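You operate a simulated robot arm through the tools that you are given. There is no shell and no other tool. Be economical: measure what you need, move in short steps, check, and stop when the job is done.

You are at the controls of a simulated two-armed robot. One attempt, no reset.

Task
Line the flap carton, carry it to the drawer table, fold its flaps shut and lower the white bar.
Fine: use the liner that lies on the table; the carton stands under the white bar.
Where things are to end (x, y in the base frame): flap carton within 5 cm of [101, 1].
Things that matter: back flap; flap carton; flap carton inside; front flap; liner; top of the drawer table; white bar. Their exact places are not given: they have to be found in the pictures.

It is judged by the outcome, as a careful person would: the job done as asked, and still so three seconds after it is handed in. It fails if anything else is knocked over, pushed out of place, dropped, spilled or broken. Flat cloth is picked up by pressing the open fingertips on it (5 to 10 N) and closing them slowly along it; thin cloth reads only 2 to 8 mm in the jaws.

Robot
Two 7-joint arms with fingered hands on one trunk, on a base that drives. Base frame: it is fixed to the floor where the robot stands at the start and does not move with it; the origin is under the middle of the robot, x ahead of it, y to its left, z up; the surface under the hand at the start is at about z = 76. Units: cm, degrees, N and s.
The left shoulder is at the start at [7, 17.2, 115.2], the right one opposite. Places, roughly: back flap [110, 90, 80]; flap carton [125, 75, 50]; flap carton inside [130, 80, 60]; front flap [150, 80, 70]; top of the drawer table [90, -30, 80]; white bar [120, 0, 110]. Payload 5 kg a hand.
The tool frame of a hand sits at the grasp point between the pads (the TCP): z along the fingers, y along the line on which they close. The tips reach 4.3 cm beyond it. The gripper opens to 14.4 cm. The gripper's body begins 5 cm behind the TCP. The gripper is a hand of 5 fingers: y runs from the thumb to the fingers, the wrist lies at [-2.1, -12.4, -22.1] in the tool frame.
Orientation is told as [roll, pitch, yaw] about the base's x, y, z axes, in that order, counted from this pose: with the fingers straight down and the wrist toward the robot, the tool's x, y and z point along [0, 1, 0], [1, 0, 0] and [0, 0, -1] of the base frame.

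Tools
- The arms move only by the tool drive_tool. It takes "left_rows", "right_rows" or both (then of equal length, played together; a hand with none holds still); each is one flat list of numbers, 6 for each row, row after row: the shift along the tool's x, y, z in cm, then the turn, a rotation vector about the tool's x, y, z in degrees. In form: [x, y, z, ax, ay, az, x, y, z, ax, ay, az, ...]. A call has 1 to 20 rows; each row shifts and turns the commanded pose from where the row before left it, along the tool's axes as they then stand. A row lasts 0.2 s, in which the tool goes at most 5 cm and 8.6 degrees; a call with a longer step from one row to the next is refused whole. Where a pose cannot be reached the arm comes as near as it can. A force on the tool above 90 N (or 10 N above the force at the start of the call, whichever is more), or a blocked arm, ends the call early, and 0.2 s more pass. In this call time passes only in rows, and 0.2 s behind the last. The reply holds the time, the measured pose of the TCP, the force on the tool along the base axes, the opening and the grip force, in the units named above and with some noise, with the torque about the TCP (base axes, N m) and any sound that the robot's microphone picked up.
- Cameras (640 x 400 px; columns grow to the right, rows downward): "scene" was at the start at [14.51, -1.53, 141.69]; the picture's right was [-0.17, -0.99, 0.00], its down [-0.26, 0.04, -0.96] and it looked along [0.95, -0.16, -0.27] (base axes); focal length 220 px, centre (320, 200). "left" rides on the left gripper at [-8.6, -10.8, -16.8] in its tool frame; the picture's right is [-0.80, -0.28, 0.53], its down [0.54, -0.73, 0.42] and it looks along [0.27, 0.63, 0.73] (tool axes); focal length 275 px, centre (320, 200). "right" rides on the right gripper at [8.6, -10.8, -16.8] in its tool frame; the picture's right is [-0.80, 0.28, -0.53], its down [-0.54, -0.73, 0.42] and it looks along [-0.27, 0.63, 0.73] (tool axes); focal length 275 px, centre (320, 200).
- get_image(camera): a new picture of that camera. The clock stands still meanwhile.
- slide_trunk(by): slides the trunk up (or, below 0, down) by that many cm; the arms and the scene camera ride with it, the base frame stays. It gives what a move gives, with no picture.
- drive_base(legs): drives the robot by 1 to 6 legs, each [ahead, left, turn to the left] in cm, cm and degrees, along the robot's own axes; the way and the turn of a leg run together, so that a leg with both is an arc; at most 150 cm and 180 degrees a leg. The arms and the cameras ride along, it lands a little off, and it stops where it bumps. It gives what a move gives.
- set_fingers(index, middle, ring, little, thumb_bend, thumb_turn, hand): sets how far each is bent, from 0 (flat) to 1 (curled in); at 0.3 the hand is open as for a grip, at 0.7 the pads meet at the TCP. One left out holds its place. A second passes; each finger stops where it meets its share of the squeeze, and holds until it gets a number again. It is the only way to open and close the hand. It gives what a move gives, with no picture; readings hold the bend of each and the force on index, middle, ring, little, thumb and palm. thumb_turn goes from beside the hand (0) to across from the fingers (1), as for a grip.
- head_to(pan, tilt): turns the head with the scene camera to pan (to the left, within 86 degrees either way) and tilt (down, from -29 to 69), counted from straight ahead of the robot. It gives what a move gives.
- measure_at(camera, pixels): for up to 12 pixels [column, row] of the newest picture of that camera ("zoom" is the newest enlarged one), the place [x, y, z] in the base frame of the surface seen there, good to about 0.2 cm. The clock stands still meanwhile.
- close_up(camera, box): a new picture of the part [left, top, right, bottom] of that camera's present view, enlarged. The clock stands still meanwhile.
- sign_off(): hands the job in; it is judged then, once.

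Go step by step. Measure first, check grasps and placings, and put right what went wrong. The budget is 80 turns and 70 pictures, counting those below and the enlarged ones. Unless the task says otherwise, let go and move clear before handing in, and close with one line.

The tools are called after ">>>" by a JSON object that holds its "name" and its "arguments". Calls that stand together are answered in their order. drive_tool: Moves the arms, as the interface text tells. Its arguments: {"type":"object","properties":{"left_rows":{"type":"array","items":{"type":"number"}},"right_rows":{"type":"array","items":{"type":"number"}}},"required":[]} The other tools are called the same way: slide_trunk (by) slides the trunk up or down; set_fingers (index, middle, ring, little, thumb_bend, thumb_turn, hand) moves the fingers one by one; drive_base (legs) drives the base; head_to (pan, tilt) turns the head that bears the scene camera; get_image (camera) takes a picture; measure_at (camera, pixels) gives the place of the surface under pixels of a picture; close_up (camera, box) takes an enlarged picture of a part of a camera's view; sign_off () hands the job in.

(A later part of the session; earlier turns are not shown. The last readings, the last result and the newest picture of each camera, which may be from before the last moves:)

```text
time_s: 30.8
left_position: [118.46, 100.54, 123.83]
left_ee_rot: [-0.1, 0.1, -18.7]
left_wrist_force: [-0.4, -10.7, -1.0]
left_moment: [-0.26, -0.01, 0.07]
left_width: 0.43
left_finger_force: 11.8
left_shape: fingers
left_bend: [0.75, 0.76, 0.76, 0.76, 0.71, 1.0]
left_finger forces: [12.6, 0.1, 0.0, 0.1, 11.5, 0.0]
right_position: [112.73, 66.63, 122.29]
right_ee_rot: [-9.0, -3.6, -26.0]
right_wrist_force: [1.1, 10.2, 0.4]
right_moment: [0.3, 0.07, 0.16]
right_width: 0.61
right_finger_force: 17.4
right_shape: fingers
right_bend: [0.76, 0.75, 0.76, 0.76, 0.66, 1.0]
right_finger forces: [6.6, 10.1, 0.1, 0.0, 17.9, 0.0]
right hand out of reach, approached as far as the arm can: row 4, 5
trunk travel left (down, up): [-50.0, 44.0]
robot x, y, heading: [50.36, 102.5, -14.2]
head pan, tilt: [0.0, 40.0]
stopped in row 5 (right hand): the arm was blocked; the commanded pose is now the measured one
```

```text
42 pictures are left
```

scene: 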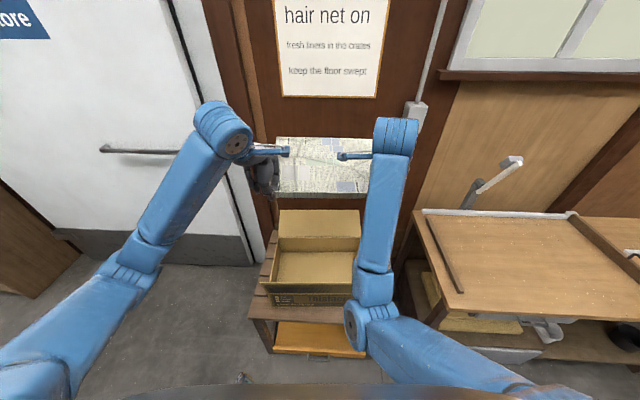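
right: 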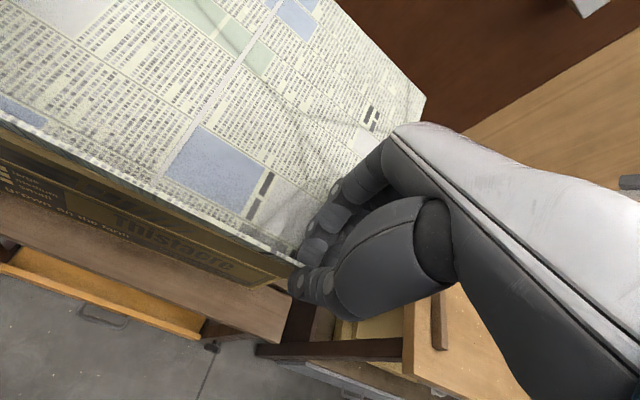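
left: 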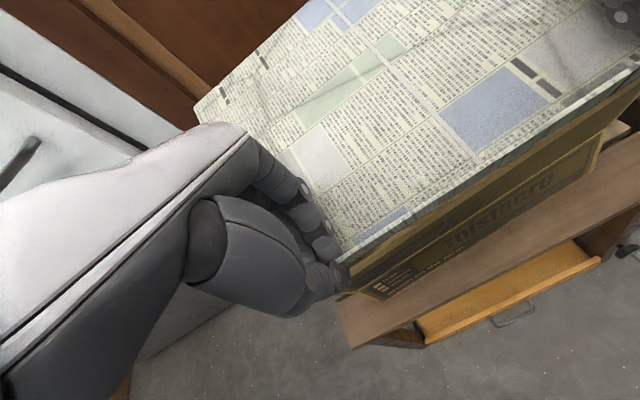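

The right arm is out of reach when retracted this high, and the pull has left the left hand holding with only its index finger. I'll ease the tension, go back forward a little and lower both hands, where the arm reaches better.

>>> {"name": "drive_tool", "arguments": {"left_rows": [-0.5, 0.5, 1, 0, 0, 0, -0.5, 0.5, 2, 0, 0, 0, 0, 0.5, 2, 0, 0, 0, 0, 0.5, 2, 0, 0, 0, 0, 0.5, 2, 0, 0, 0], "right_rows": [0, 0.5, 1, 0, 0, 0, 0, 0.5, 2, 0, 0, 0, 0, 0.5, 2, 0, 0, 0, 0, 0.5, 2, 0, 0, 0, 0, 0.5, 2, 0, 0, 0]}}

>>> {"name": "get_image", "arguments": {"camera": "left"}}

>>> {"name": "get_image", "arguments": {"camera": "right"}}

```text
time_s: 32.2
left_position: [120.42, 99.13, 114.86]
left_ee_rot: [0.1, 0.1, -18.5]
left_wrist_force: [-0.7, 0.4, -1.1]
left_moment: [-0.03, -0.02, 0.02]
left_width: 0.02
left_finger_force: 0.1
left_shape: fingers
left_bend: [0.75, 0.76, 0.76, 0.76, 0.73, 1.0]
left_finger forces: [0.0, 0.0, 0.0, 0.0, 0.1, 0.0]
right_position: [115.09, 62.14, 115.82]
right_ee_rot: [-10.0, -5.9, -27.2]
right_wrist_force: [-0.5, 1.1, -0.4]
right_moment: [-0.01, 0.05, -0.03]
right_width: 0.6
right_finger_force: 17.2
right_shape: fingers
right_bend: [0.76, 0.76, 0.76, 0.76, 0.67, 1.0]
right_finger forces: [11.1, 5.7, 0.1, 0.0, 17.1, 0.0]
trunk travel left (down, up): [-50.0, 44.0]
robot x, y, heading: [50.61, 102.35, -14.3]
head pan, tilt: [0.0, 40.0]
stopped in row 5 (right hand): the arm was blocked; the commanded pose is now the measured one
```

```text
41 pictures are left
```

left: 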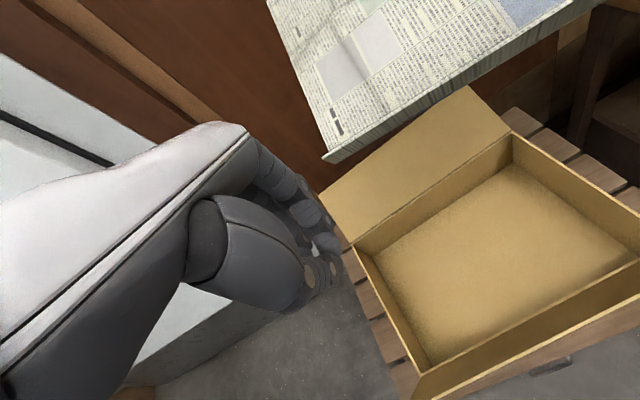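

```text
40 pictures are left
```

right: 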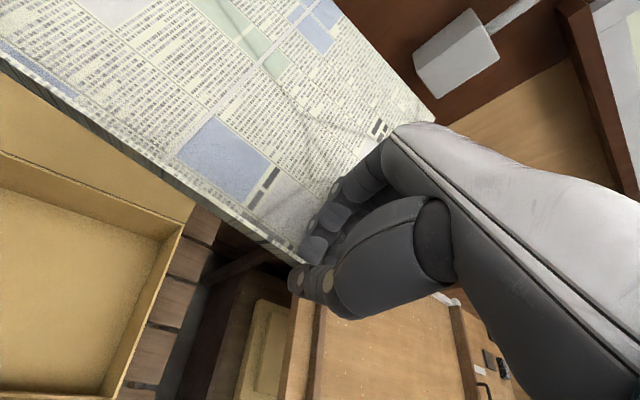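

The left hand slipped off, but the stiff, light liner still sits level in the right hand at 17 N, so I can place it one-handed. I'll clear the left hand and turn the right hand outward, freeing its arm from the inward limit.

>>> {"name": "drive_tool", "arguments": {"left_rows": [2.5, -3, -2, 0, 0, 0, 2.5, -3, -2, 0, 0, 0, 2.5, -3, -2, 0, 0, 0, 2.5, -3, -2, 0, 0, 0]}}

>>> {"name": "drive_tool", "arguments": {"right_rows": [0, 0.5, 0, 0, 0, -5, 0, 0.5, 0, 0, 0, -5, 0, 0.5, 0, 0, 0, -5, 0, 0.5, 0, 0, 0, -5]}}

>>> {"name": "get_image", "arguments": {"camera": "scene"}}

```text
time_s: 33.2
left_position: [112.32, 112.81, 122.77]
left_ee_rot: [0.0, 0.0, -18.7]
left_wrist_force: [-0.1, 0.8, -0.6]
left_moment: [-0.03, -0.05, -0.02]
left_width: 0.01
left_finger_force: 0.1
left_shape: fingers
left_bend: [0.75, 0.76, 0.76, 0.76, 0.73, 1.0]
left_finger forces: [0.0, 0.1, 0.0, 0.0, 0.0, 0.0]
right_position: [115.0, 62.4, 115.83]
right_ee_rot: [-10.0, -6.0, -27.2]
right_wrist_force: [-0.2, 0.6, 0.7]
right_moment: [-0.02, 0.03, -0.02]
right_width: 0.57
right_finger_force: 17.0
right_shape: fingers
right_bend: [0.76, 0.76, 0.76, 0.76, 0.67, 1.0]
right_finger forces: [11.0, 6.0, 0.0, 0.1, 17.0, 0.0]
trunk travel left (down, up): [-50.0, 44.0]
robot x, y, heading: [50.47, 102.48, -14.3]
head pan, tilt: [0.0, 40.0]
```

```text
time_s: 34.2
left_position: [112.48, 112.57, 122.72]
left_ee_rot: [0.1, 0.1, -18.5]
left_wrist_force: [0.1, -0.1, 0.6]
left_moment: [0.04, 0.03, 0.0]
left_width: 0.0
left_finger_force: 0.0
left_shape: fingers
left_bend: [0.75, 0.76, 0.76, 0.76, 0.73, 1.0]
left_finger forces: [0.0, 0.0, 0.0, 0.0, 0.1, 0.0]
right_position: [116.95, 61.7, 115.74]
right_ee_rot: [-11.1, -2.1, -7.4]
right_wrist_force: [0.2, -0.2, -0.8]
right_moment: [-0.05, 0.04, 0.01]
right_width: 0.59
right_finger_force: 17.0
right_shape: fingers
right_bend: [0.76, 0.76, 0.76, 0.76, 0.67, 1.0]
right_finger forces: [10.9, 6.1, 0.0, 0.1, 17.2, 0.1]
trunk travel left (down, up): [-50.0, 44.0]
robot x, y, heading: [50.4, 102.43, -14.2]
head pan, tilt: [0.0, 40.0]
```

```text
39 pictures are left
```

scene: 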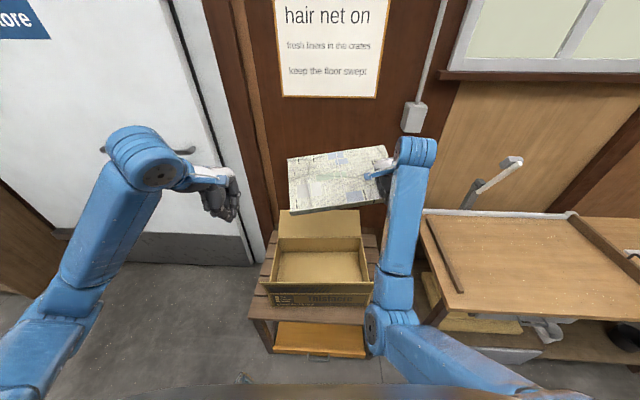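

The right arm moved freely. I'll measure the sheet's corners for its attitude relative to the carton.

>>> {"name": "measure_at", "arguments": {"camera": "scene", "pixels": [[290, 161], [294, 209], [383, 149], [352, 201], [340, 165], [294, 212], [378, 197], [271, 280], [279, 240], [362, 238]]}}

>>> {"name": "close_up", "arguments": {"camera": "scene", "box": [255, 125, 445, 245]}}

```text
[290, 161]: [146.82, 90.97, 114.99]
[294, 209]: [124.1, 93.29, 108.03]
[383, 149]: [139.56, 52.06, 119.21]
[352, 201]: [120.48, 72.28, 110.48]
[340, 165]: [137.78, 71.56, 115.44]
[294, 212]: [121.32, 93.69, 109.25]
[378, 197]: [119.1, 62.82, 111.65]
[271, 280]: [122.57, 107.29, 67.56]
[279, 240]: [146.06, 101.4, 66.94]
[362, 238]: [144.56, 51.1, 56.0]
```

```text
3.33 times, centred on (350, 185) of scene
```

zoom: 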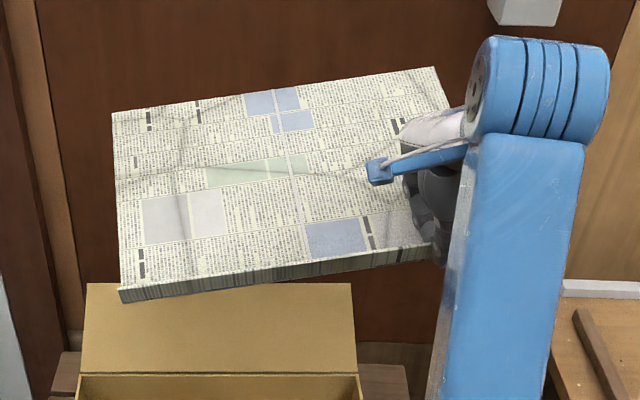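

The sheet's far edge is 14° up, its left side is 6° low, and it is held 6.4 cm from its right end. I'll move the base so the sheet is over the carton, then correct the hand's tilt.

>>> {"name": "drive_base", "arguments": {"legs": [[-9.5, 9.3, 0]]}}

>>> {"name": "drive_tool", "arguments": {"right_rows": [0, 0, 0, 4, 2, 2, 0, 0, 0, 4, 2, 2, 0, 0, 0, 4, 2, 2, 0, 0, 0, 4, 0, 1, 0, 0, 0, 4, 0, 0, 0, 0, 0, 4, 0, 0]}}

>>> {"name": "get_image", "arguments": {"camera": "scene"}}

```text
time_s: 35.5
left_position: [105.77, 124.11, 122.69]
left_ee_rot: [0.1, 0.1, -18.7]
left_wrist_force: [0.3, 0.5, -0.3]
left_moment: [-0.01, 0.02, 0.0]
left_width: 0.0
left_finger_force: 0.1
left_shape: fingers
left_bend: [0.75, 0.76, 0.76, 0.76, 0.73, 1.0]
left_finger forces: [0.1, 0.1, 0.0, 0.0, 0.1, 0.1]
right_position: [110.26, 73.17, 115.66]
right_ee_rot: [-11.1, -2.0, -7.3]
right_wrist_force: [0.6, -0.1, -1.1]
right_moment: [-0.01, 0.01, 0.02]
right_width: 0.59
right_finger_force: 16.3
right_shape: fingers
right_bend: [0.76, 0.76, 0.76, 0.76, 0.67, 1.0]
right_finger forces: [10.9, 6.0, 0.0, 0.0, 17.0, 0.0]
trunk travel left (down, up): [-50.0, 44.0]
robot x, y, heading: [43.52, 113.93, -14.5]
head pan, tilt: [0.0, 40.0]
```

```text
time_s: 37.1
left_position: [105.78, 124.21, 122.69]
left_ee_rot: [0.1, 0.0, -18.6]
left_wrist_force: [0.8, 0.0, -1.0]
left_moment: [-0.05, -0.02, 0.02]
left_width: 0.0
left_finger_force: 0.1
left_shape: fingers
left_bend: [0.75, 0.76, 0.76, 0.76, 0.73, 1.0]
left_finger forces: [0.0, 0.2, 0.0, 0.0, 0.1, 0.0]
right_position: [109.67, 68.29, 115.51]
right_ee_rot: [-9.6, 20.2, -21.3]
right_wrist_force: [-0.6, -0.1, 0.1]
right_moment: [-0.02, 0.03, -0.01]
right_width: 0.59
right_finger_force: 16.9
right_shape: fingers
right_bend: [0.76, 0.76, 0.76, 0.76, 0.67, 1.0]
right_finger forces: [10.9, 5.9, 0.2, 0.1, 16.8, 0.0]
right hand out of reach, approached as far as the arm can: row 6
trunk travel left (down, up): [-50.0, 44.0]
robot x, y, heading: [43.68, 114.11, -14.3]
head pan, tilt: [0.0, 40.0]
stopped in row 6 (right hand): the arm was blocked; the commanded pose is now the measured one
```

```text
37 pictures are left
```

scene: 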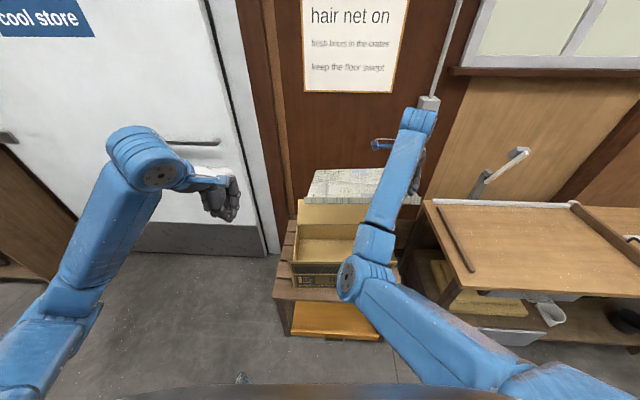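

The tilt went through to about 20° before the arm hit its limit, shifting a few cm. I'll measure the sheet and the elbow again.

>>> {"name": "close_up", "arguments": {"camera": "scene", "box": [270, 140, 460, 300]}}

>>> {"name": "get_image", "arguments": {"camera": "right"}}

>>> {"name": "measure_at", "arguments": {"camera": "scene", "pixels": [[315, 171], [308, 201], [383, 171], [418, 203], [360, 205], [352, 280], [425, 125], [90, 300], [350, 190]]}}

```text
2.50 times, centred on (365, 220) of scene
```

zoom: 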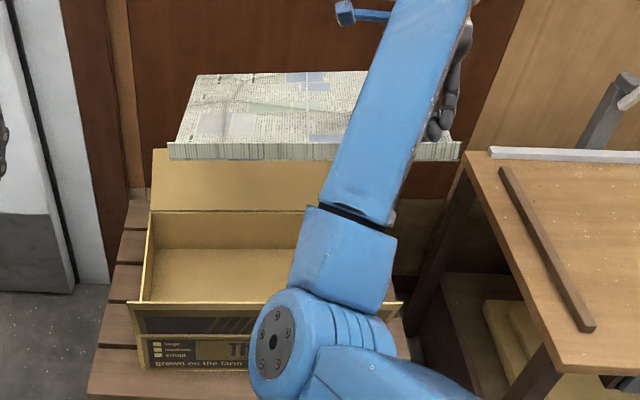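

```text
35 pictures are left
```

right: 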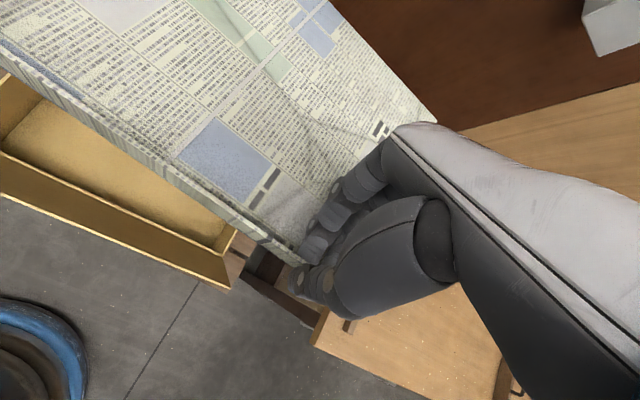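

```text
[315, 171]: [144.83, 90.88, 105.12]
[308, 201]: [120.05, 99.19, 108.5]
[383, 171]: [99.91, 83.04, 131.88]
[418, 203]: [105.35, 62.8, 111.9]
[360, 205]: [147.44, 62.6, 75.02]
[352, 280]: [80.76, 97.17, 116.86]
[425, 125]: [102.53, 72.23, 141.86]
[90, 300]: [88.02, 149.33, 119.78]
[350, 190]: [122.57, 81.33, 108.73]
```

Sheet: heading about -21°, far edge 3 cm down, right end 3 cm high; elbow at z=117 with the forearm clear of the flap. I'll align by turning the base +7° and shifting, so the arm stays as it is.

>>> {"name": "drive_base", "arguments": {"legs": [[0, 0, 7], [-3.7, -3.9, 0]]}}

>>> {"name": "slide_trunk", "arguments": {"by": -22}}

>>> {"name": "get_image", "arguments": {"camera": "scene"}}

>>> {"name": "get_image", "arguments": {"camera": "right"}}

```text
time_s: 38.6
left_position: [100.3, 128.64, 122.38]
left_ee_rot: [-0.1, 0.2, -11.5]
left_wrist_force: [1.1, 0.8, -0.4]
left_moment: [-0.06, 0.09, 0.01]
left_width: 0.0
left_finger_force: 0.0
left_shape: fingers
left_bend: [0.75, 0.76, 0.76, 0.76, 0.73, 1.0]
left_finger forces: [0.0, 0.1, 0.0, 0.0, 0.1, 0.0]
right_position: [111.05, 73.54, 115.11]
right_ee_rot: [-9.7, 20.6, -14.3]
right_wrist_force: [1.7, 1.0, -0.2]
right_moment: [-0.05, 0.14, 0.01]
right_width: 0.6
right_finger_force: 16.9
right_shape: fingers
right_bend: [0.76, 0.76, 0.76, 0.76, 0.67, 1.0]
right_finger forces: [11.0, 5.8, 0.2, 0.1, 16.8, 0.0]
trunk travel left (down, up): [-50.0, 44.0]
robot x, y, heading: [39.22, 110.85, -7.2]
head pan, tilt: [0.0, 40.0]
```

```text
time_s: 41.0
left_position: [99.79, 128.36, 100.73]
left_ee_rot: [0.1, 0.1, -11.6]
left_wrist_force: [-0.1, 0.8, 0.4]
left_moment: [-0.04, -0.02, -0.01]
left_width: 0.0
left_finger_force: 0.1
left_shape: fingers
left_bend: [0.75, 0.76, 0.76, 0.76, 0.73, 1.0]
left_finger forces: [0.0, 0.0, 0.0, 0.0, 0.1, 0.1]
right_position: [110.66, 73.16, 93.4]
right_ee_rot: [-9.5, 20.4, -14.2]
right_wrist_force: [0.4, 0.4, -0.3]
right_moment: [-0.04, 0.05, -0.01]
right_width: 0.59
right_finger_force: 16.9
right_shape: fingers
right_bend: [0.76, 0.76, 0.76, 0.76, 0.67, 1.0]
right_finger forces: [10.8, 5.9, 0.3, 0.0, 16.8, 0.0]
trunk travel left (down, up): [-28.0, 66.0]
robot x, y, heading: [39.56, 110.9, -7.2]
head pan, tilt: [0.0, 40.0]
```

```text
34 pictures are left
```

scene: 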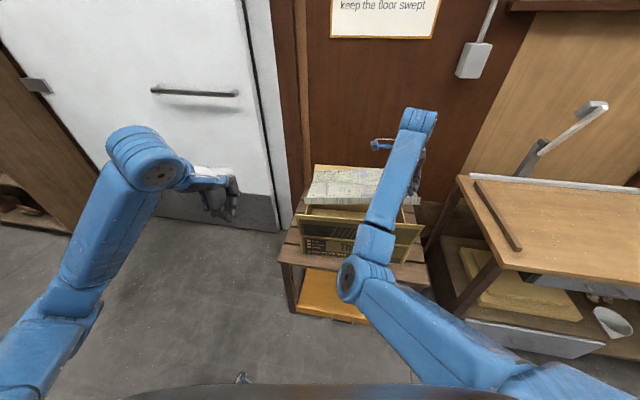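

```text
33 pictures are left
```

right: 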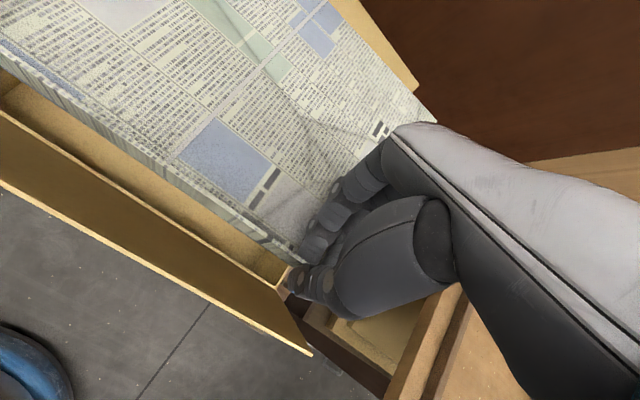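

>>> {"name": "close_up", "arguments": {"camera": "scene", "box": [280, 150, 440, 260]}}

>>> {"name": "measure_at", "arguments": {"camera": "right", "pixels": [[433, 119], [295, 262], [2, 42], [280, 285], [310, 352], [410, 85]]}}

```text
3.64 times, centred on (360, 205) of scene
```

zoom: 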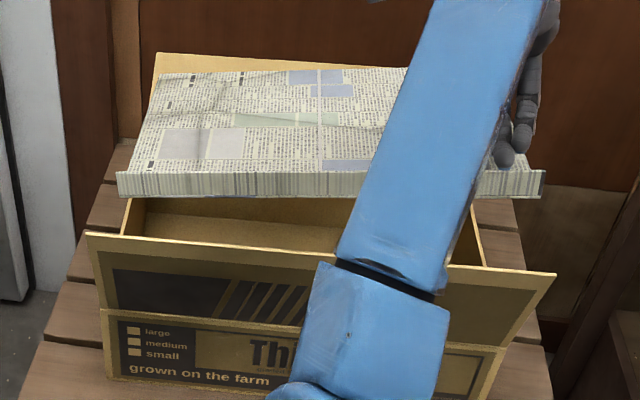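

```text
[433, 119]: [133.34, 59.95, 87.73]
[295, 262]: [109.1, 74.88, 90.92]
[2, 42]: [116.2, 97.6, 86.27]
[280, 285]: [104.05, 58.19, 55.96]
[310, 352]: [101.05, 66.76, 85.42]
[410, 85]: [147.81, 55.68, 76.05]
```

>>> {"name": "measure_at", "arguments": {"camera": "zoom", "pixels": [[119, 174], [119, 193], [160, 75], [541, 173], [541, 194], [128, 205], [477, 245], [330, 185]]}}

```text
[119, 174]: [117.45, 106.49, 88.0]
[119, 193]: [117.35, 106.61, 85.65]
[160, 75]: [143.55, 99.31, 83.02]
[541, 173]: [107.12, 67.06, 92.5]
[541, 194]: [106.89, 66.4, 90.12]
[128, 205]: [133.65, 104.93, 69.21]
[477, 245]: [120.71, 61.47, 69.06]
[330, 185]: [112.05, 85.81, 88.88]
```

The sheet lies within the carton's inside outline: u 87.3–114.5 in 85.4–115.8, v 91–132 in 89.6–133.5. I'll lower it with the trunk and watch the forces.

>>> {"name": "slide_trunk", "arguments": {"by": -18}}

>>> {"name": "get_image", "arguments": {"camera": "scene"}}

```text
time_s: 43.0
left_position: [99.87, 128.3, 82.66]
left_ee_rot: [0.1, 0.1, -11.4]
left_wrist_force: [0.3, -0.1, -0.5]
left_moment: [0.01, -0.04, 0.0]
left_width: 0.0
left_finger_force: 0.1
left_shape: fingers
left_bend: [0.75, 0.76, 0.76, 0.76, 0.73, 1.0]
left_finger forces: [0.1, 0.0, 0.0, 0.1, 0.0, 0.0]
right_position: [110.73, 73.23, 75.35]
right_ee_rot: [-9.4, 20.2, -14.2]
right_wrist_force: [-1.0, 0.7, -1.3]
right_moment: [-0.04, 0.01, 0.02]
right_width: 0.6
right_finger_force: 16.9
right_shape: fingers
right_bend: [0.76, 0.76, 0.76, 0.76, 0.67, 1.0]
right_finger forces: [10.9, 5.8, 0.3, 0.0, 16.9, 0.0]
trunk travel left (down, up): [-10.0, 84.0]
robot x, y, heading: [39.73, 110.64, -7.2]
head pan, tilt: [0.0, 40.0]
```

```text
31 pictures are left
```

scene: 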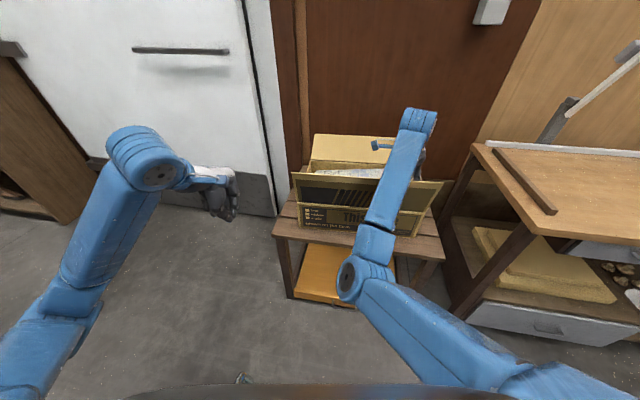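

Clear so far, with the sheet entering behind the front flap. I'll go down 9 cm more so the far edge nearly touches the floor.

>>> {"name": "slide_trunk", "arguments": {"by": -9}}

>>> {"name": "get_image", "arguments": {"camera": "right"}}

>>> {"name": "close_up", "arguments": {"camera": "scene", "box": [280, 90, 460, 240]}}

```text
time_s: 44.2
left_position: [98.6, 128.62, 74.97]
left_ee_rot: [-0.1, -1.1, -11.5]
left_wrist_force: [0.1, 0.6, -0.4]
left_moment: [-0.02, -0.02, 0.03]
left_width: 0.01
left_finger_force: 0.1
left_shape: fingers
left_bend: [0.75, 0.76, 0.76, 0.76, 0.73, 1.0]
left_finger forces: [0.0, 0.0, 0.0, 0.0, 0.1, 0.1]
right_position: [110.0, 73.61, 70.48]
right_ee_rot: [-9.4, 16.6, -14.3]
right_wrist_force: [27.7, -6.1, 10.5]
right_moment: [0.05, -0.04, -0.04]
right_width: 0.44
right_finger_force: 47.5
right_shape: fingers
right_bend: [0.76, 0.75, 0.76, 0.76, 0.69, 1.0]
right_finger forces: [20.4, 12.5, 1.5, 0.0, 60.9, 0.0]
trunk travel left (down, up): [-1.0, 93.0]
robot x, y, heading: [39.07, 110.44, -7.3]
head pan, tilt: [0.0, 40.0]
```

```text
30 pictures are left
```

right: 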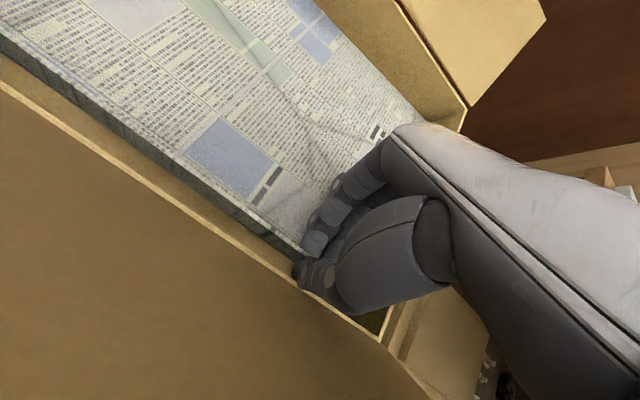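

```text
2.67 times, centred on (370, 165) of scene
```

zoom: 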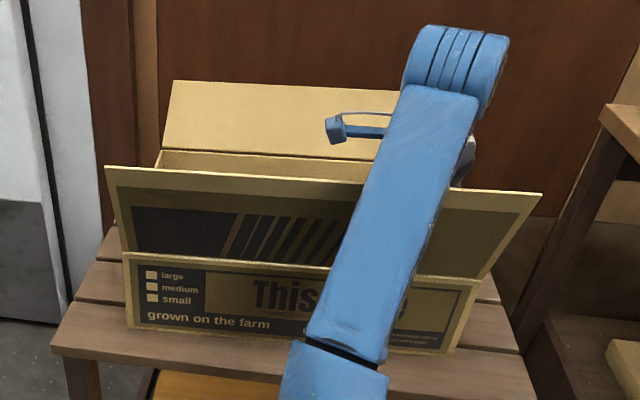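

The thumb presses against the front wall (28 N), with the sheet already well inside. I'll shift the hand forward about 1.3 cm to relieve it.

>>> {"name": "drive_tool", "arguments": {"right_rows": [0, 0.5, -0.3, 0, 0, 0, 0, 0.5, -0.2, 0, 0, 0, 0, 0.4, 0, 0, 0, 0]}}

>>> {"name": "get_image", "arguments": {"camera": "right"}}

>>> {"name": "measure_at", "arguments": {"camera": "right", "pixels": [[415, 115], [300, 245], [10, 45], [260, 110], [455, 118], [465, 100], [380, 318], [270, 265]]}}

```text
time_s: 45.0
left_position: [98.64, 128.89, 74.89]
left_ee_rot: [-0.2, -1.1, -11.4]
left_wrist_force: [-2.2, -1.5, 3.4]
left_moment: [0.1, -0.16, 0.02]
left_width: 0.03
left_finger_force: 0.1
left_shape: fingers
left_bend: [0.75, 0.76, 0.76, 0.76, 0.73, 1.0]
left_finger forces: [0.0, 0.0, 0.0, 0.0, 0.1, 0.0]
right_position: [111.62, 73.54, 70.32]
right_ee_rot: [-9.6, 16.8, -14.3]
right_wrist_force: [-9.5, 2.5, 62.7]
right_moment: [-0.77, -2.13, 0.02]
right_width: 0.53
right_finger_force: 18.2
right_shape: fingers
right_bend: [0.76, 0.75, 0.76, 0.76, 0.68, 1.0]
right_finger forces: [12.1, 5.7, 0.6, 0.0, 18.1, 0.0]
trunk travel left (down, up): [-1.0, 93.0]
robot x, y, heading: [39.43, 110.62, -7.1]
head pan, tilt: [0.0, 40.0]
```

```text
28 pictures are left
```

right: 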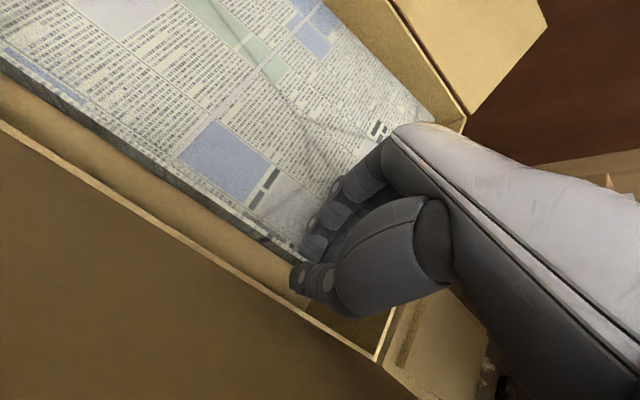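

```text
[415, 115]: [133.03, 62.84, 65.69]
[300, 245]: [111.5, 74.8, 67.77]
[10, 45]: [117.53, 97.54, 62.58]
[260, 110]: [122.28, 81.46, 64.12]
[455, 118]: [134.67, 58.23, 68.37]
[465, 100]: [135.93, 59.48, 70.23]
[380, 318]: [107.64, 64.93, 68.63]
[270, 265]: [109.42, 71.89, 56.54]
```

The sheet is inside the walls (z 62–67), and the hand's heel bears 62 N on the rim. I'll raise 1.5 cm to relieve that, then open the fingers to let the sheet settle the last few cm.

>>> {"name": "slide_trunk", "arguments": {"by": 1.5}}

>>> {"name": "set_fingers", "arguments": {"hand": "right", "index": 0.62, "middle": 0.62, "ring": 0.62, "little": 0.62, "thumb_bend": 0.62}}

>>> {"name": "get_image", "arguments": {"camera": "right"}}

```text
time_s: 45.3
left_position: [99.7, 128.67, 73.5]
left_ee_rot: [0.1, -0.1, -11.3]
left_wrist_force: [-1.1, 0.4, 0.4]
left_moment: [-0.04, -0.05, -0.03]
left_width: 0.01
left_finger_force: 0.0
left_shape: fingers
left_bend: [0.75, 0.76, 0.76, 0.76, 0.73, 1.0]
left_finger forces: [0.0, 0.1, 0.0, 0.0, 0.1, 0.0]
right_position: [112.42, 73.45, 67.87]
right_ee_rot: [-8.7, 18.7, -13.7]
right_wrist_force: [27.5, -12.5, 38.5]
right_moment: [5.56, 6.56, 1.2]
right_width: 0.62
right_finger_force: 17.1
right_shape: fingers
right_bend: [0.76, 0.75, 0.76, 0.76, 0.68, 1.0]
right_finger forces: [9.1, 7.5, 0.0, 0.0, 17.5, 0.0]
trunk travel left (down, up): [-1.0, 93.0]
robot x, y, heading: [39.56, 110.79, -7.1]
head pan, tilt: [0.0, 40.0]
stopped: the force on the tool passed its limit at 186 N (the readings are from after the stop); the commanded pose is now the measured one
```

```text
time_s: 46.3
left_position: [99.51, 128.76, 73.76]
left_ee_rot: [0.1, -0.1, -11.1]
left_wrist_force: [0.1, -0.1, 0.6]
left_moment: [0.01, 0.03, -0.02]
left_width: 0.01
left_finger_force: 0.1
left_shape: fingers
left_bend: [0.75, 0.76, 0.76, 0.76, 0.73, 1.0]
left_finger forces: [0.0, 0.1, 0.1, 0.0, 0.1, 0.0]
right_position: [112.34, 73.79, 67.73]
right_ee_rot: [-8.6, 19.0, -13.5]
right_wrist_force: [27.5, -12.7, 34.9]
right_moment: [5.09, 6.2, 0.99]
right_width: 3.49
right_finger_force: 0.0
right_shape: fingers
right_bend: [0.62, 0.62, 0.62, 0.62, 0.62, 1.0]
right_finger forces: [0.0, 0.0, 0.0, 0.0, 0.1, 0.0]
trunk travel left (down, up): [-1.0, 93.0]
robot x, y, heading: [39.86, 110.5, -6.7]
head pan, tilt: [0.0, 40.0]
```

```text
27 pictures are left
```

right: 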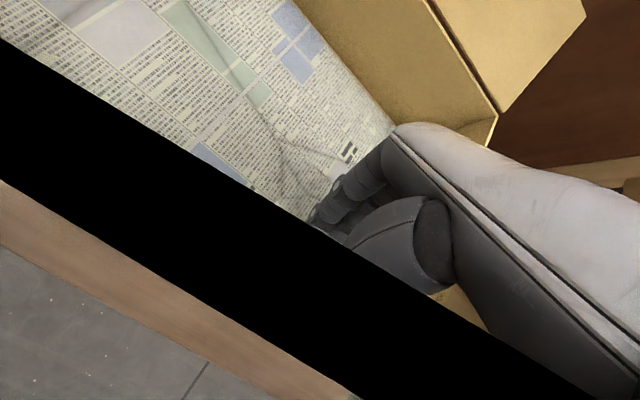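

The liner is released, but something (the black band) is now against the hand, probably the flap. I'll look from the scene camera.

>>> {"name": "close_up", "arguments": {"camera": "scene", "box": [260, 70, 480, 250]}}

>>> {"name": "measure_at", "arguments": {"camera": "zoom", "pixels": [[150, 240], [490, 250], [150, 280], [470, 290], [300, 230], [200, 150]]}}

```text
2.22 times, centred on (370, 160) of scene
```

zoom: 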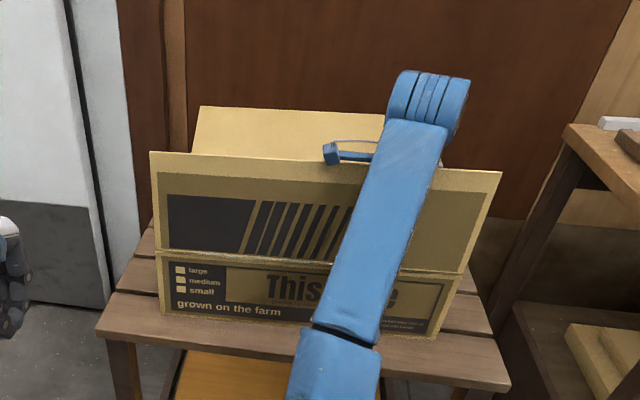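

```text
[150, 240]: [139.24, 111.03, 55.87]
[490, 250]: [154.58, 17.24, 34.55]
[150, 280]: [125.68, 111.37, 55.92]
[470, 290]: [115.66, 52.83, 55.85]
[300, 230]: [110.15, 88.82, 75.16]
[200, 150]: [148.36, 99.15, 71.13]
```

The wrist-camera boom is resting on the front flap's top edge. I'll lift the hand slowly straight up off it.

>>> {"name": "drive_tool", "arguments": {"right_rows": [0, -0.2, -0.5, 0, 0, 0, 0, -0.2, -0.5, 0, 0, 0, 0, -0.34, -0.94, 0, 0, 0, 0, -0.34, -0.94, 0, 0, 0]}}

>>> {"name": "get_image", "arguments": {"camera": "right"}}

```text
time_s: 47.3
left_position: [99.84, 128.6, 73.58]
left_ee_rot: [0.1, 0.1, -11.2]
left_wrist_force: [-0.2, -0.1, -0.2]
left_moment: [-0.01, 0.03, 0.02]
left_width: 0.0
left_finger_force: 0.0
left_shape: fingers
left_bend: [0.75, 0.76, 0.76, 0.76, 0.73, 1.0]
left_finger forces: [0.0, 0.1, 0.1, 0.0, 0.1, 0.0]
right_position: [112.51, 73.86, 70.08]
right_ee_rot: [-8.6, 19.6, -13.7]
right_wrist_force: [0.1, 0.8, 0.6]
right_moment: [-0.01, 0.01, 0.0]
right_width: 3.47
right_finger_force: 0.1
right_shape: fingers
right_bend: [0.62, 0.62, 0.62, 0.62, 0.62, 1.0]
right_finger forces: [0.0, 0.1, 0.1, 0.0, 0.1, 0.1]
trunk travel left (down, up): [-1.0, 93.0]
robot x, y, heading: [39.8, 110.68, -7.1]
head pan, tilt: [0.0, 40.0]
```

```text
25 pictures are left
```

right: 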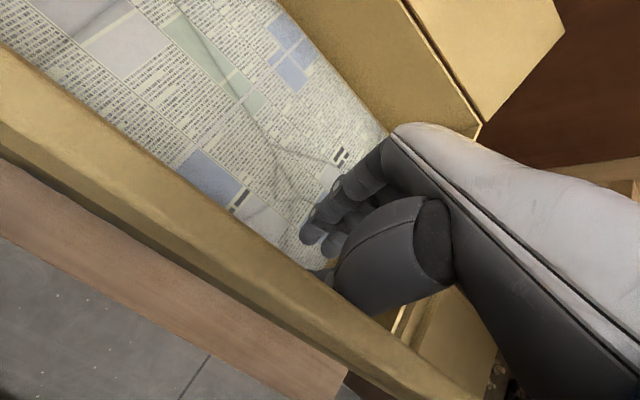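

It is free now, with no force, and the liner lies on the floor of the carton. I'll raise the trunk well clear and inspect.

>>> {"name": "slide_trunk", "arguments": {"by": 32}}

>>> {"name": "close_up", "arguments": {"camera": "scene", "box": [270, 130, 470, 290]}}

>>> {"name": "get_image", "arguments": {"camera": "right"}}

```text
time_s: 50.5
left_position: [99.81, 128.68, 105.64]
left_ee_rot: [0.1, 0.2, -11.2]
left_wrist_force: [0.5, 0.6, 0.0]
left_moment: [0.02, -0.01, -0.05]
left_width: 0.01
left_finger_force: 0.2
left_shape: fingers
left_bend: [0.75, 0.76, 0.76, 0.76, 0.73, 1.0]
left_finger forces: [0.0, 0.1, 0.0, 0.0, 0.0, 0.1]
right_position: [112.58, 73.91, 102.05]
right_ee_rot: [-8.8, 19.7, -13.5]
right_wrist_force: [0.8, -0.2, -0.1]
right_moment: [-0.04, -0.01, -0.03]
right_width: 3.48
right_finger_force: 0.1
right_shape: fingers
right_bend: [0.62, 0.62, 0.62, 0.62, 0.62, 1.0]
right_finger forces: [0.0, 0.0, 0.0, 0.0, 0.1, 0.0]
trunk travel left (down, up): [-33.0, 61.0]
robot x, y, heading: [39.63, 110.81, -7.2]
head pan, tilt: [0.0, 40.0]
```

```text
2.50 times, centred on (370, 210) of scene
```

zoom: 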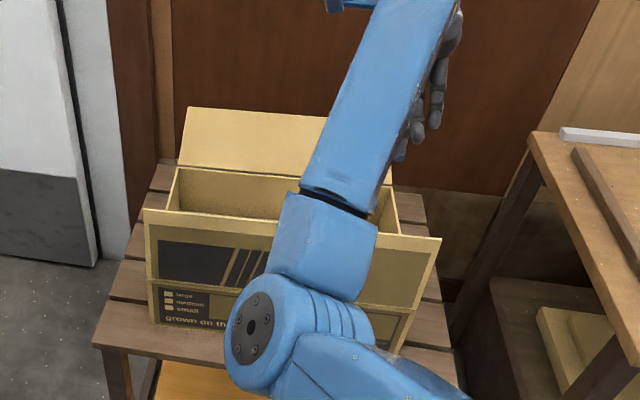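

```text
23 pictures are left
```

right: 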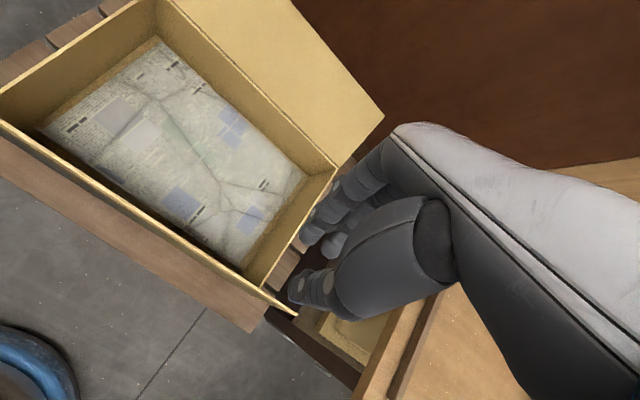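

The liner lies flat inside the carton. Next I carry the carton by its short side walls, so I turn the hands ±90° (fingers inside, thumbs outside), first at a safe height.

>>> {"name": "drive_tool", "arguments": {"left_rows": [0, 2.4, 0, 0, 0, 0, 0, 2.4, 0, 0, 0, 0, 0, 2.4, 0, 0, 0, 0, 0, 2.4, 0, 0, 0, 0, 0, 2.4, 0, 0, 0, 0, 0, 2.4, 0, 0, 0, 0, 0, 0, 0, 0, 0, 7.8, 0, 0, 0, 0, 0, 7.8, 0, 0, 0, 0, 0, 7.8, 0, 0, 0, 0, 0, 7.8, 0, 0, 0, 0, 0, 7.8, 0, 0, 0, 0, 0, 7.8, 0, 0, 0, 0, 0, 7.8, 0, 0, 0, 0, 0, 7.8, 0, 0, 0, 0, 0, 7.8, 0, 0, 0, 0, 0, 7.8, 0, 0, 0, 0, 0, 7.8], "right_rows": [0, 0, 0, 0, 4.4, 0, 0, 0, 0, 0, 4.4, 0, 0, 0, 0, -6.6, 0, 0, 0, 0, 0, -6.6, 0, 0, 0, 0, 0, -6.6, 0, 0, 0, 0, 0, 0, 0, -8, 0, 0, 0, 0, 0, -8, 0, 0, 0, 0, 0, -8, 0, 0, 0, 0, 0, -8, 0, 0, 0, 0, 0, -8, 0, 0, 0, 0, 0, -8, 0, 0, 0, 0, 0, -8, 0, 0, 0, 0, 0, -8, 0, 0, 0, 0, 0, -8, 0, 0, 0, 0, 0, -8, 0, 0, 0, 0, 0, -8, 0, 0, 0, 0, 0, -8]}}

>>> {"name": "drive_base", "arguments": {"legs": [[0, 0, -7.1], [0, -5.7, 0]]}}

>>> {"name": "get_image", "arguments": {"camera": "scene"}}

```text
time_s: 54.1
left_position: [113.97, 125.91, 105.52]
left_ee_rot: [-0.1, 0.1, -97.0]
left_wrist_force: [0.0, 0.0, -0.3]
left_moment: [0.02, 0.02, 0.03]
left_width: 0.0
left_finger_force: 0.1
left_shape: fingers
left_bend: [0.75, 0.76, 0.76, 0.76, 0.73, 1.0]
left_finger forces: [0.1, 0.0, 0.0, 0.1, 0.0, 0.0]
right_position: [119.2, 74.8, 96.48]
right_ee_rot: [-0.3, -0.3, 82.6]
right_wrist_force: [-0.2, 0.1, -0.7]
right_moment: [-0.01, 0.0, 0.0]
right_width: 3.51
right_finger_force: 0.0
right_shape: fingers
right_bend: [0.62, 0.62, 0.62, 0.62, 0.62, 1.0]
right_finger forces: [0.0, 0.0, 0.1, 0.0, 0.0, 0.0]
right hand out of reach, approached as far as the arm can: row 10, 11, 12, 13, 14
trunk travel left (down, up): [-33.0, 61.0]
robot x, y, heading: [39.72, 110.63, -7.1]
head pan, tilt: [0.0, 40.0]
```

```text
time_s: 55.6
left_position: [113.83, 111.48, 105.47]
left_ee_rot: [-0.1, 0.1, -104.1]
left_wrist_force: [-0.4, -0.2, 0.2]
left_moment: [0.0, 0.01, 0.0]
left_width: 0.0
left_finger_force: 0.0
left_shape: fingers
left_bend: [0.75, 0.76, 0.76, 0.76, 0.73, 1.0]
left_finger forces: [0.0, 0.1, 0.0, 0.0, 0.1, 0.0]
right_position: [112.82, 60.24, 96.61]
right_ee_rot: [-0.4, -0.1, 75.4]
right_wrist_force: [0.1, 0.6, -1.2]
right_moment: [-0.04, 0.02, 0.02]
right_width: 3.55
right_finger_force: 0.0
right_shape: fingers
right_bend: [0.62, 0.62, 0.62, 0.62, 0.62, 1.0]
right_finger forces: [0.0, 0.0, 0.0, 0.1, 0.0, 0.1]
trunk travel left (down, up): [-33.0, 61.0]
robot x, y, heading: [37.86, 105.25, -14.0]
head pan, tilt: [0.0, 40.0]
```

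```text
22 pictures are left
```

scene: 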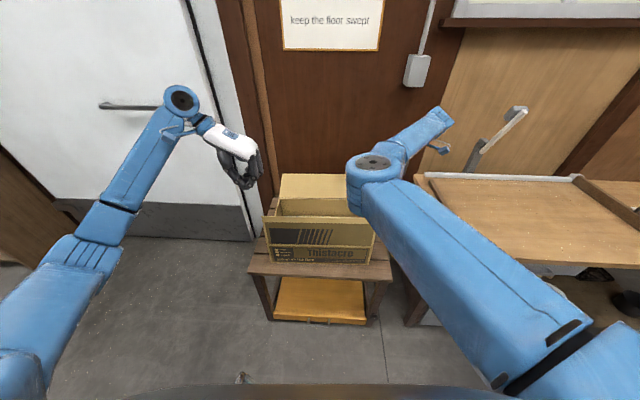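

The hands turned. The right elbow sits inward near (372,172), so I need its height to see whether it would foul the flap.

>>> {"name": "measure_at", "arguments": {"camera": "scene", "pixels": [[372, 165], [440, 118], [400, 165], [182, 98], [100, 205], [520, 310], [268, 219], [374, 218], [360, 250], [370, 247]]}}

>>> {"name": "get_image", "arguments": {"camera": "right"}}

```text
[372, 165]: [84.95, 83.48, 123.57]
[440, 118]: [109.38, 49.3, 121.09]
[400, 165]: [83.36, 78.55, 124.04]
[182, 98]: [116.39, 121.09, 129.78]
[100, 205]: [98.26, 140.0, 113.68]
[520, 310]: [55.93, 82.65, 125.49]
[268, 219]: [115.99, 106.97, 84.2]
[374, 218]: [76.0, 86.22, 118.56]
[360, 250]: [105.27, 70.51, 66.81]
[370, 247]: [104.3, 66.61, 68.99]
```

```text
21 pictures are left
```

right: 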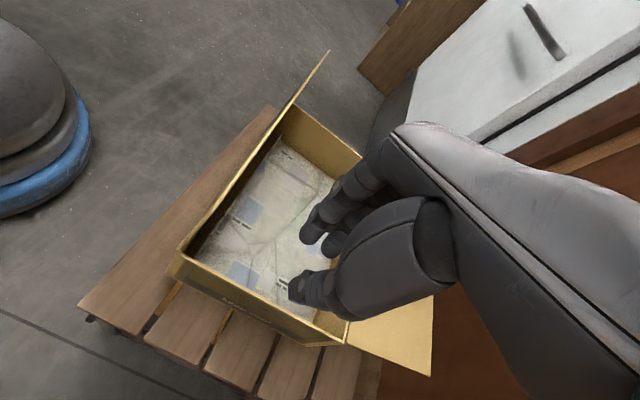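

The forearm would pass outside the flap's right end, above its top, so this posture works. I'll drive 12 cm forward, open the hands and bring them over the two side walls.

>>> {"name": "drive_base", "arguments": {"legs": [[12, 0, -0.3]]}}

>>> {"name": "set_fingers", "arguments": {"hand": "right", "index": 0.45, "middle": 0.45, "ring": 0.45, "little": 0.45, "thumb_bend": 0.45}}

>>> {"name": "set_fingers", "arguments": {"hand": "left", "index": 0.45, "middle": 0.45, "ring": 0.45, "little": 0.45, "thumb_bend": 0.45}}

>>> {"name": "drive_tool", "arguments": {"left_rows": [1.2, 0.45, 3.5, 0, 0, 0, 1.2, 0.45, 3.5, 0, 0, 0, 1.2, 0.45, 3.5, 0, 0, 0, 1.2, 0.45, 3.5, 0, 0, 0, 1.1, 0.4, 3.5, 0, 0, 0, 0, 0, 3.5, 0, 0, 0, 0, 0, 3.5, 0, 0, 0], "right_rows": [1.2, 0.6, 2.3, 0, 0, 0, 1.2, 0.6, 2.3, 0, 0, 0, 1.2, 0.6, 2.3, 0, 0, 0, 1.2, 0.6, 2.3, 0, 0, 0, 1.1, 0.5, 2.3, 0, 0, 0, 0, 0, 2.3, 0, 0, 0, 0, 0, 2.3, 0, 0, 0]}}

>>> {"name": "get_image", "arguments": {"camera": "scene"}}

```text
time_s: 56.8
left_position: [125.48, 108.08, 105.65]
left_ee_rot: [0.0, 0.3, -104.4]
left_wrist_force: [-0.3, 0.3, 0.8]
left_moment: [-0.01, 0.01, -0.01]
left_width: 0.0
left_finger_force: 0.0
left_shape: fingers
left_bend: [0.75, 0.76, 0.76, 0.76, 0.73, 1.0]
left_finger forces: [0.0, 0.0, 0.0, 0.0, 0.1, 0.0]
right_position: [124.3, 56.87, 96.6]
right_ee_rot: [-0.3, -0.1, 75.1]
right_wrist_force: [0.2, -0.7, -0.5]
right_moment: [0.03, -0.05, 0.0]
right_width: 3.5
right_finger_force: 0.0
right_shape: fingers
right_bend: [0.62, 0.62, 0.62, 0.62, 0.62, 1.0]
right_finger forces: [0.1, 0.0, 0.1, 0.1, 0.1, 0.0]
trunk travel left (down, up): [-33.0, 61.0]
robot x, y, heading: [49.69, 102.41, -14.5]
head pan, tilt: [0.0, 40.0]
```

```text
time_s: 57.8
left_position: [125.49, 108.06, 105.58]
left_ee_rot: [-0.2, 0.2, -104.3]
left_wrist_force: [0.0, -0.8, 0.6]
left_moment: [-0.01, -0.04, 0.01]
left_width: 0.0
left_finger_force: 0.1
left_shape: fingers
left_bend: [0.75, 0.76, 0.76, 0.76, 0.73, 1.0]
left_finger forces: [0.0, 0.0, 0.0, 0.1, 0.0, 0.0]
right_position: [124.29, 56.83, 96.59]
right_ee_rot: [-0.2, -0.2, 75.0]
right_wrist_force: [0.0, -0.7, 0.4]
right_moment: [-0.02, -0.01, 0.01]
right_width: 9.58
right_finger_force: 0.0
right_shape: fingers
right_bend: [0.45, 0.45, 0.45, 0.45, 0.45, 0.99]
right_finger forces: [0.0, 0.0, 0.1, 0.1, 0.1, 0.0]
trunk travel left (down, up): [-33.0, 61.0]
robot x, y, heading: [49.64, 102.73, -14.5]
head pan, tilt: [0.0, 40.0]
```

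```text
time_s: 58.8
left_position: [125.58, 108.03, 105.64]
left_ee_rot: [-0.1, 0.0, -104.3]
left_wrist_force: [-0.3, 0.1, -1.0]
left_moment: [0.03, 0.01, -0.02]
left_width: 9.56
left_finger_force: 0.1
left_shape: fingers
left_bend: [0.45, 0.45, 0.45, 0.45, 0.45, 0.99]
left_finger forces: [0.1, 0.1, 0.0, 0.0, 0.0, 0.0]
right_position: [124.31, 56.99, 96.63]
right_ee_rot: [-0.4, -0.1, 75.1]
right_wrist_force: [-0.3, -1.4, -0.2]
right_moment: [0.03, 0.03, 0.02]
right_width: 9.57
right_finger_force: 0.1
right_shape: fingers
right_bend: [0.45, 0.45, 0.45, 0.45, 0.45, 0.99]
right_finger forces: [0.0, 0.0, 0.0, 0.0, 0.0, 0.1]
trunk travel left (down, up): [-33.0, 61.0]
robot x, y, heading: [49.77, 102.08, -14.2]
head pan, tilt: [0.0, 40.0]
```

```text
time_s: 60.4
left_position: [130.8, 104.51, 80.92]
left_ee_rot: [-0.2, 0.1, -104.2]
left_wrist_force: [-0.1, 0.0, -0.2]
left_moment: [0.01, 0.05, -0.04]
left_width: 9.6
left_finger_force: 0.0
left_shape: fingers
left_bend: [0.45, 0.45, 0.45, 0.45, 0.45, 0.99]
left_finger forces: [0.1, 0.0, 0.1, 0.1, 0.1, 0.1]
right_position: [119.53, 61.0, 80.58]
right_ee_rot: [-0.3, -0.1, 75.1]
right_wrist_force: [0.8, -0.2, 0.4]
right_moment: [0.05, 0.02, 0.03]
right_width: 9.64
right_finger_force: 0.0
right_shape: fingers
right_bend: [0.45, 0.45, 0.45, 0.45, 0.45, 0.99]
right_finger forces: [0.0, 0.1, 0.2, 0.1, 0.0, 0.0]
right hand out of reach, approached as far as the arm can: row 2
trunk travel left (down, up): [-33.0, 61.0]
robot x, y, heading: [49.79, 102.39, -14.4]
head pan, tilt: [0.0, 40.0]
```

```text
20 pictures are left
```

scene: 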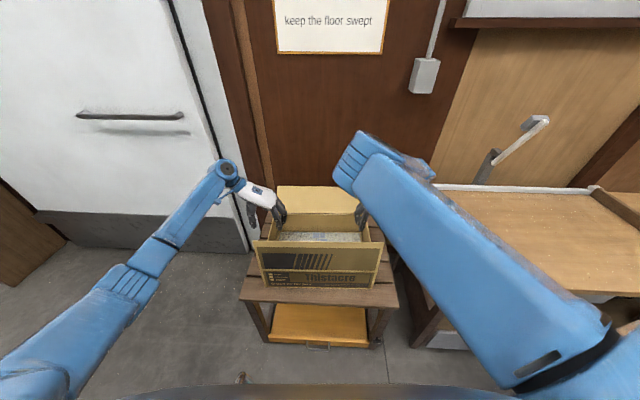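

Both hands straddle the side walls: left v=133.6, right v=88.6, u≈101. I'll lower 13 cm and grip.

>>> {"name": "drive_tool", "arguments": {"left_rows": [0, 0, 3, 0, 0, 0, 0, 0, 3, 0, 0, 0, 0, 0, 3, 0, 0, 0, 0, 0, 2, 0, 0, 0, 0, 0, 2, 0, 0, 0], "right_rows": [0, 0, 3, 0, 0, 0, 0, 0, 3, 0, 0, 0, 0, 0, 3, 0, 0, 0, 0, 0, 2, 0, 0, 0, 0, 0, 2, 0, 0, 0]}}

>>> {"name": "set_fingers", "arguments": {"hand": "right", "index": 0.9, "middle": 0.9, "ring": 0.9, "little": 0.9, "thumb_bend": 0.9}}

>>> {"name": "set_fingers", "arguments": {"hand": "left", "index": 0.9, "middle": 0.9, "ring": 0.9, "little": 0.9, "thumb_bend": 0.9}}

>>> {"name": "close_up", "arguments": {"camera": "scene", "box": [210, 120, 440, 310]}}

```text
time_s: 61.6
left_position: [130.76, 104.58, 68.02]
left_ee_rot: [-0.2, 0.2, -104.3]
left_wrist_force: [0.7, -0.6, 1.0]
left_moment: [0.01, 0.07, 0.0]
left_width: 9.6
left_finger_force: 0.1
left_shape: fingers
left_bend: [0.45, 0.45, 0.45, 0.45, 0.45, 0.99]
left_finger forces: [0.0, 0.0, 0.0, 0.0, 0.0, 0.0]
right_position: [119.72, 61.06, 67.57]
right_ee_rot: [-0.3, 0.0, 75.1]
right_wrist_force: [0.5, 0.4, 0.5]
right_moment: [0.01, 0.03, 0.01]
right_width: 9.63
right_finger_force: 0.2
right_shape: fingers
right_bend: [0.45, 0.45, 0.45, 0.45, 0.45, 0.99]
right_finger forces: [0.1, 0.1, 0.0, 0.1, 0.0, 0.0]
trunk travel left (down, up): [-33.0, 61.0]
robot x, y, heading: [49.8, 102.38, -14.3]
head pan, tilt: [0.0, 40.0]
```

```text
time_s: 62.6
left_position: [130.67, 104.4, 67.94]
left_ee_rot: [-0.1, 0.0, -104.3]
left_wrist_force: [0.6, 0.2, -1.4]
left_moment: [-0.09, 0.1, -0.05]
left_width: 9.63
left_finger_force: 0.8
left_shape: fingers
left_bend: [0.45, 0.45, 0.45, 0.45, 0.45, 0.99]
left_finger forces: [0.0, 0.0, 0.1, 0.0, 1.5, 0.1]
right_position: [119.65, 61.08, 67.6]
right_ee_rot: [-0.2, -0.1, 75.2]
right_wrist_force: [-1.7, -1.3, -3.6]
right_moment: [-0.38, 0.51, 0.68]
right_width: 0.81
right_finger_force: 28.9
right_shape: fingers
right_bend: [0.75, 0.74, 0.76, 0.85, 0.82, 1.0]
right_finger forces: [6.0, 6.9, 6.9, 8.5, 30.0, 0.1]
trunk travel left (down, up): [-33.0, 61.0]
robot x, y, heading: [49.61, 102.08, -14.2]
head pan, tilt: [0.0, 40.0]
```

```text
time_s: 63.6
left_position: [130.6, 104.42, 68.04]
left_ee_rot: [-0.1, 0.0, -104.3]
left_wrist_force: [-4.5, -14.7, -4.0]
left_moment: [0.31, 0.33, -1.21]
left_width: 1.46
left_finger_force: 33.7
left_shape: fingers
left_bend: [0.77, 0.75, 0.72, 0.72, 0.66, 1.0]
left_finger forces: [12.2, 11.6, 10.5, 10.3, 22.3, 0.0]
right_position: [119.63, 61.23, 67.55]
right_ee_rot: [-0.3, -0.3, 75.3]
right_wrist_force: [5.6, 14.2, -1.6]
right_moment: [0.14, -0.11, 0.5]
right_width: 0.8
right_finger_force: 29.5
right_shape: fingers
right_bend: [0.75, 0.74, 0.76, 0.9, 0.82, 1.0]
right_finger forces: [10.2, 13.3, 13.3, 0.0, 22.7, 0.0]
trunk travel left (down, up): [-33.0, 61.0]
robot x, y, heading: [50.11, 102.47, -14.5]
head pan, tilt: [0.0, 40.0]
```

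```text
2.11 times, centred on (325, 215) of scene
```

zoom: 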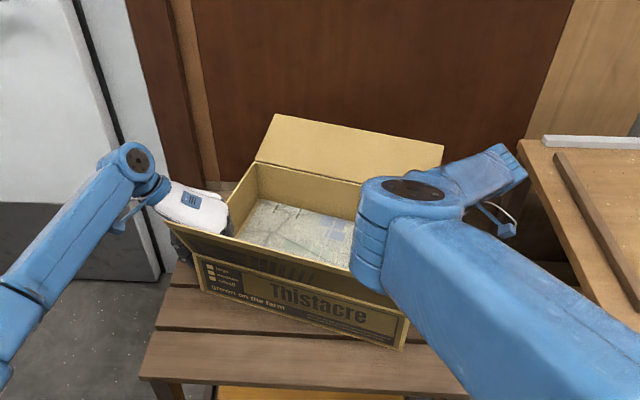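

Both walls are gripped at about 30 N, and the carton has yawed slightly. I'll lift with the trunk, 6 cm first as a check.

>>> {"name": "slide_trunk", "arguments": {"by": 6}}

>>> {"name": "get_image", "arguments": {"camera": "scene"}}

```text
time_s: 64.6
left_position: [130.7, 104.32, 73.96]
left_ee_rot: [-0.1, 0.1, -104.5]
left_wrist_force: [-7.7, -20.8, -3.2]
left_moment: [0.05, 0.46, -1.29]
left_width: 1.43
left_finger_force: 36.9
left_shape: fingers
left_bend: [0.77, 0.75, 0.72, 0.72, 0.67, 1.0]
left_finger forces: [15.5, 13.9, 12.2, 11.1, 20.7, 0.1]
right_position: [119.68, 61.15, 73.52]
right_ee_rot: [-0.2, -0.2, 75.2]
right_wrist_force: [6.4, 20.6, -1.5]
right_moment: [0.29, -0.18, 0.54]
right_width: 0.77
right_finger_force: 31.7
right_shape: fingers
right_bend: [0.75, 0.75, 0.76, 0.9, 0.82, 1.0]
right_finger forces: [12.0, 15.0, 15.2, 0.1, 20.8, 0.1]
trunk travel left (down, up): [-39.0, 55.0]
robot x, y, heading: [49.82, 102.33, -14.3]
head pan, tilt: [0.0, 40.0]
```

```text
18 pictures are left
```

scene: 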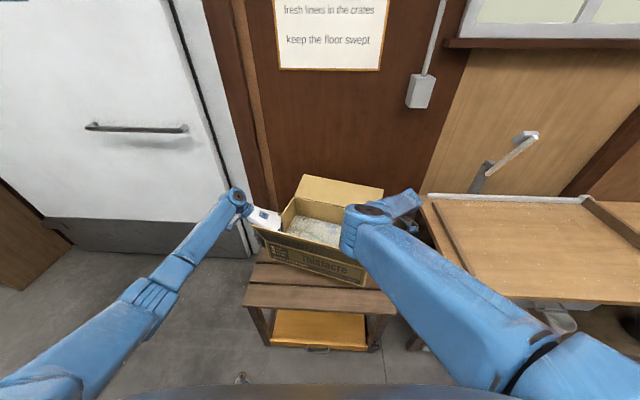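

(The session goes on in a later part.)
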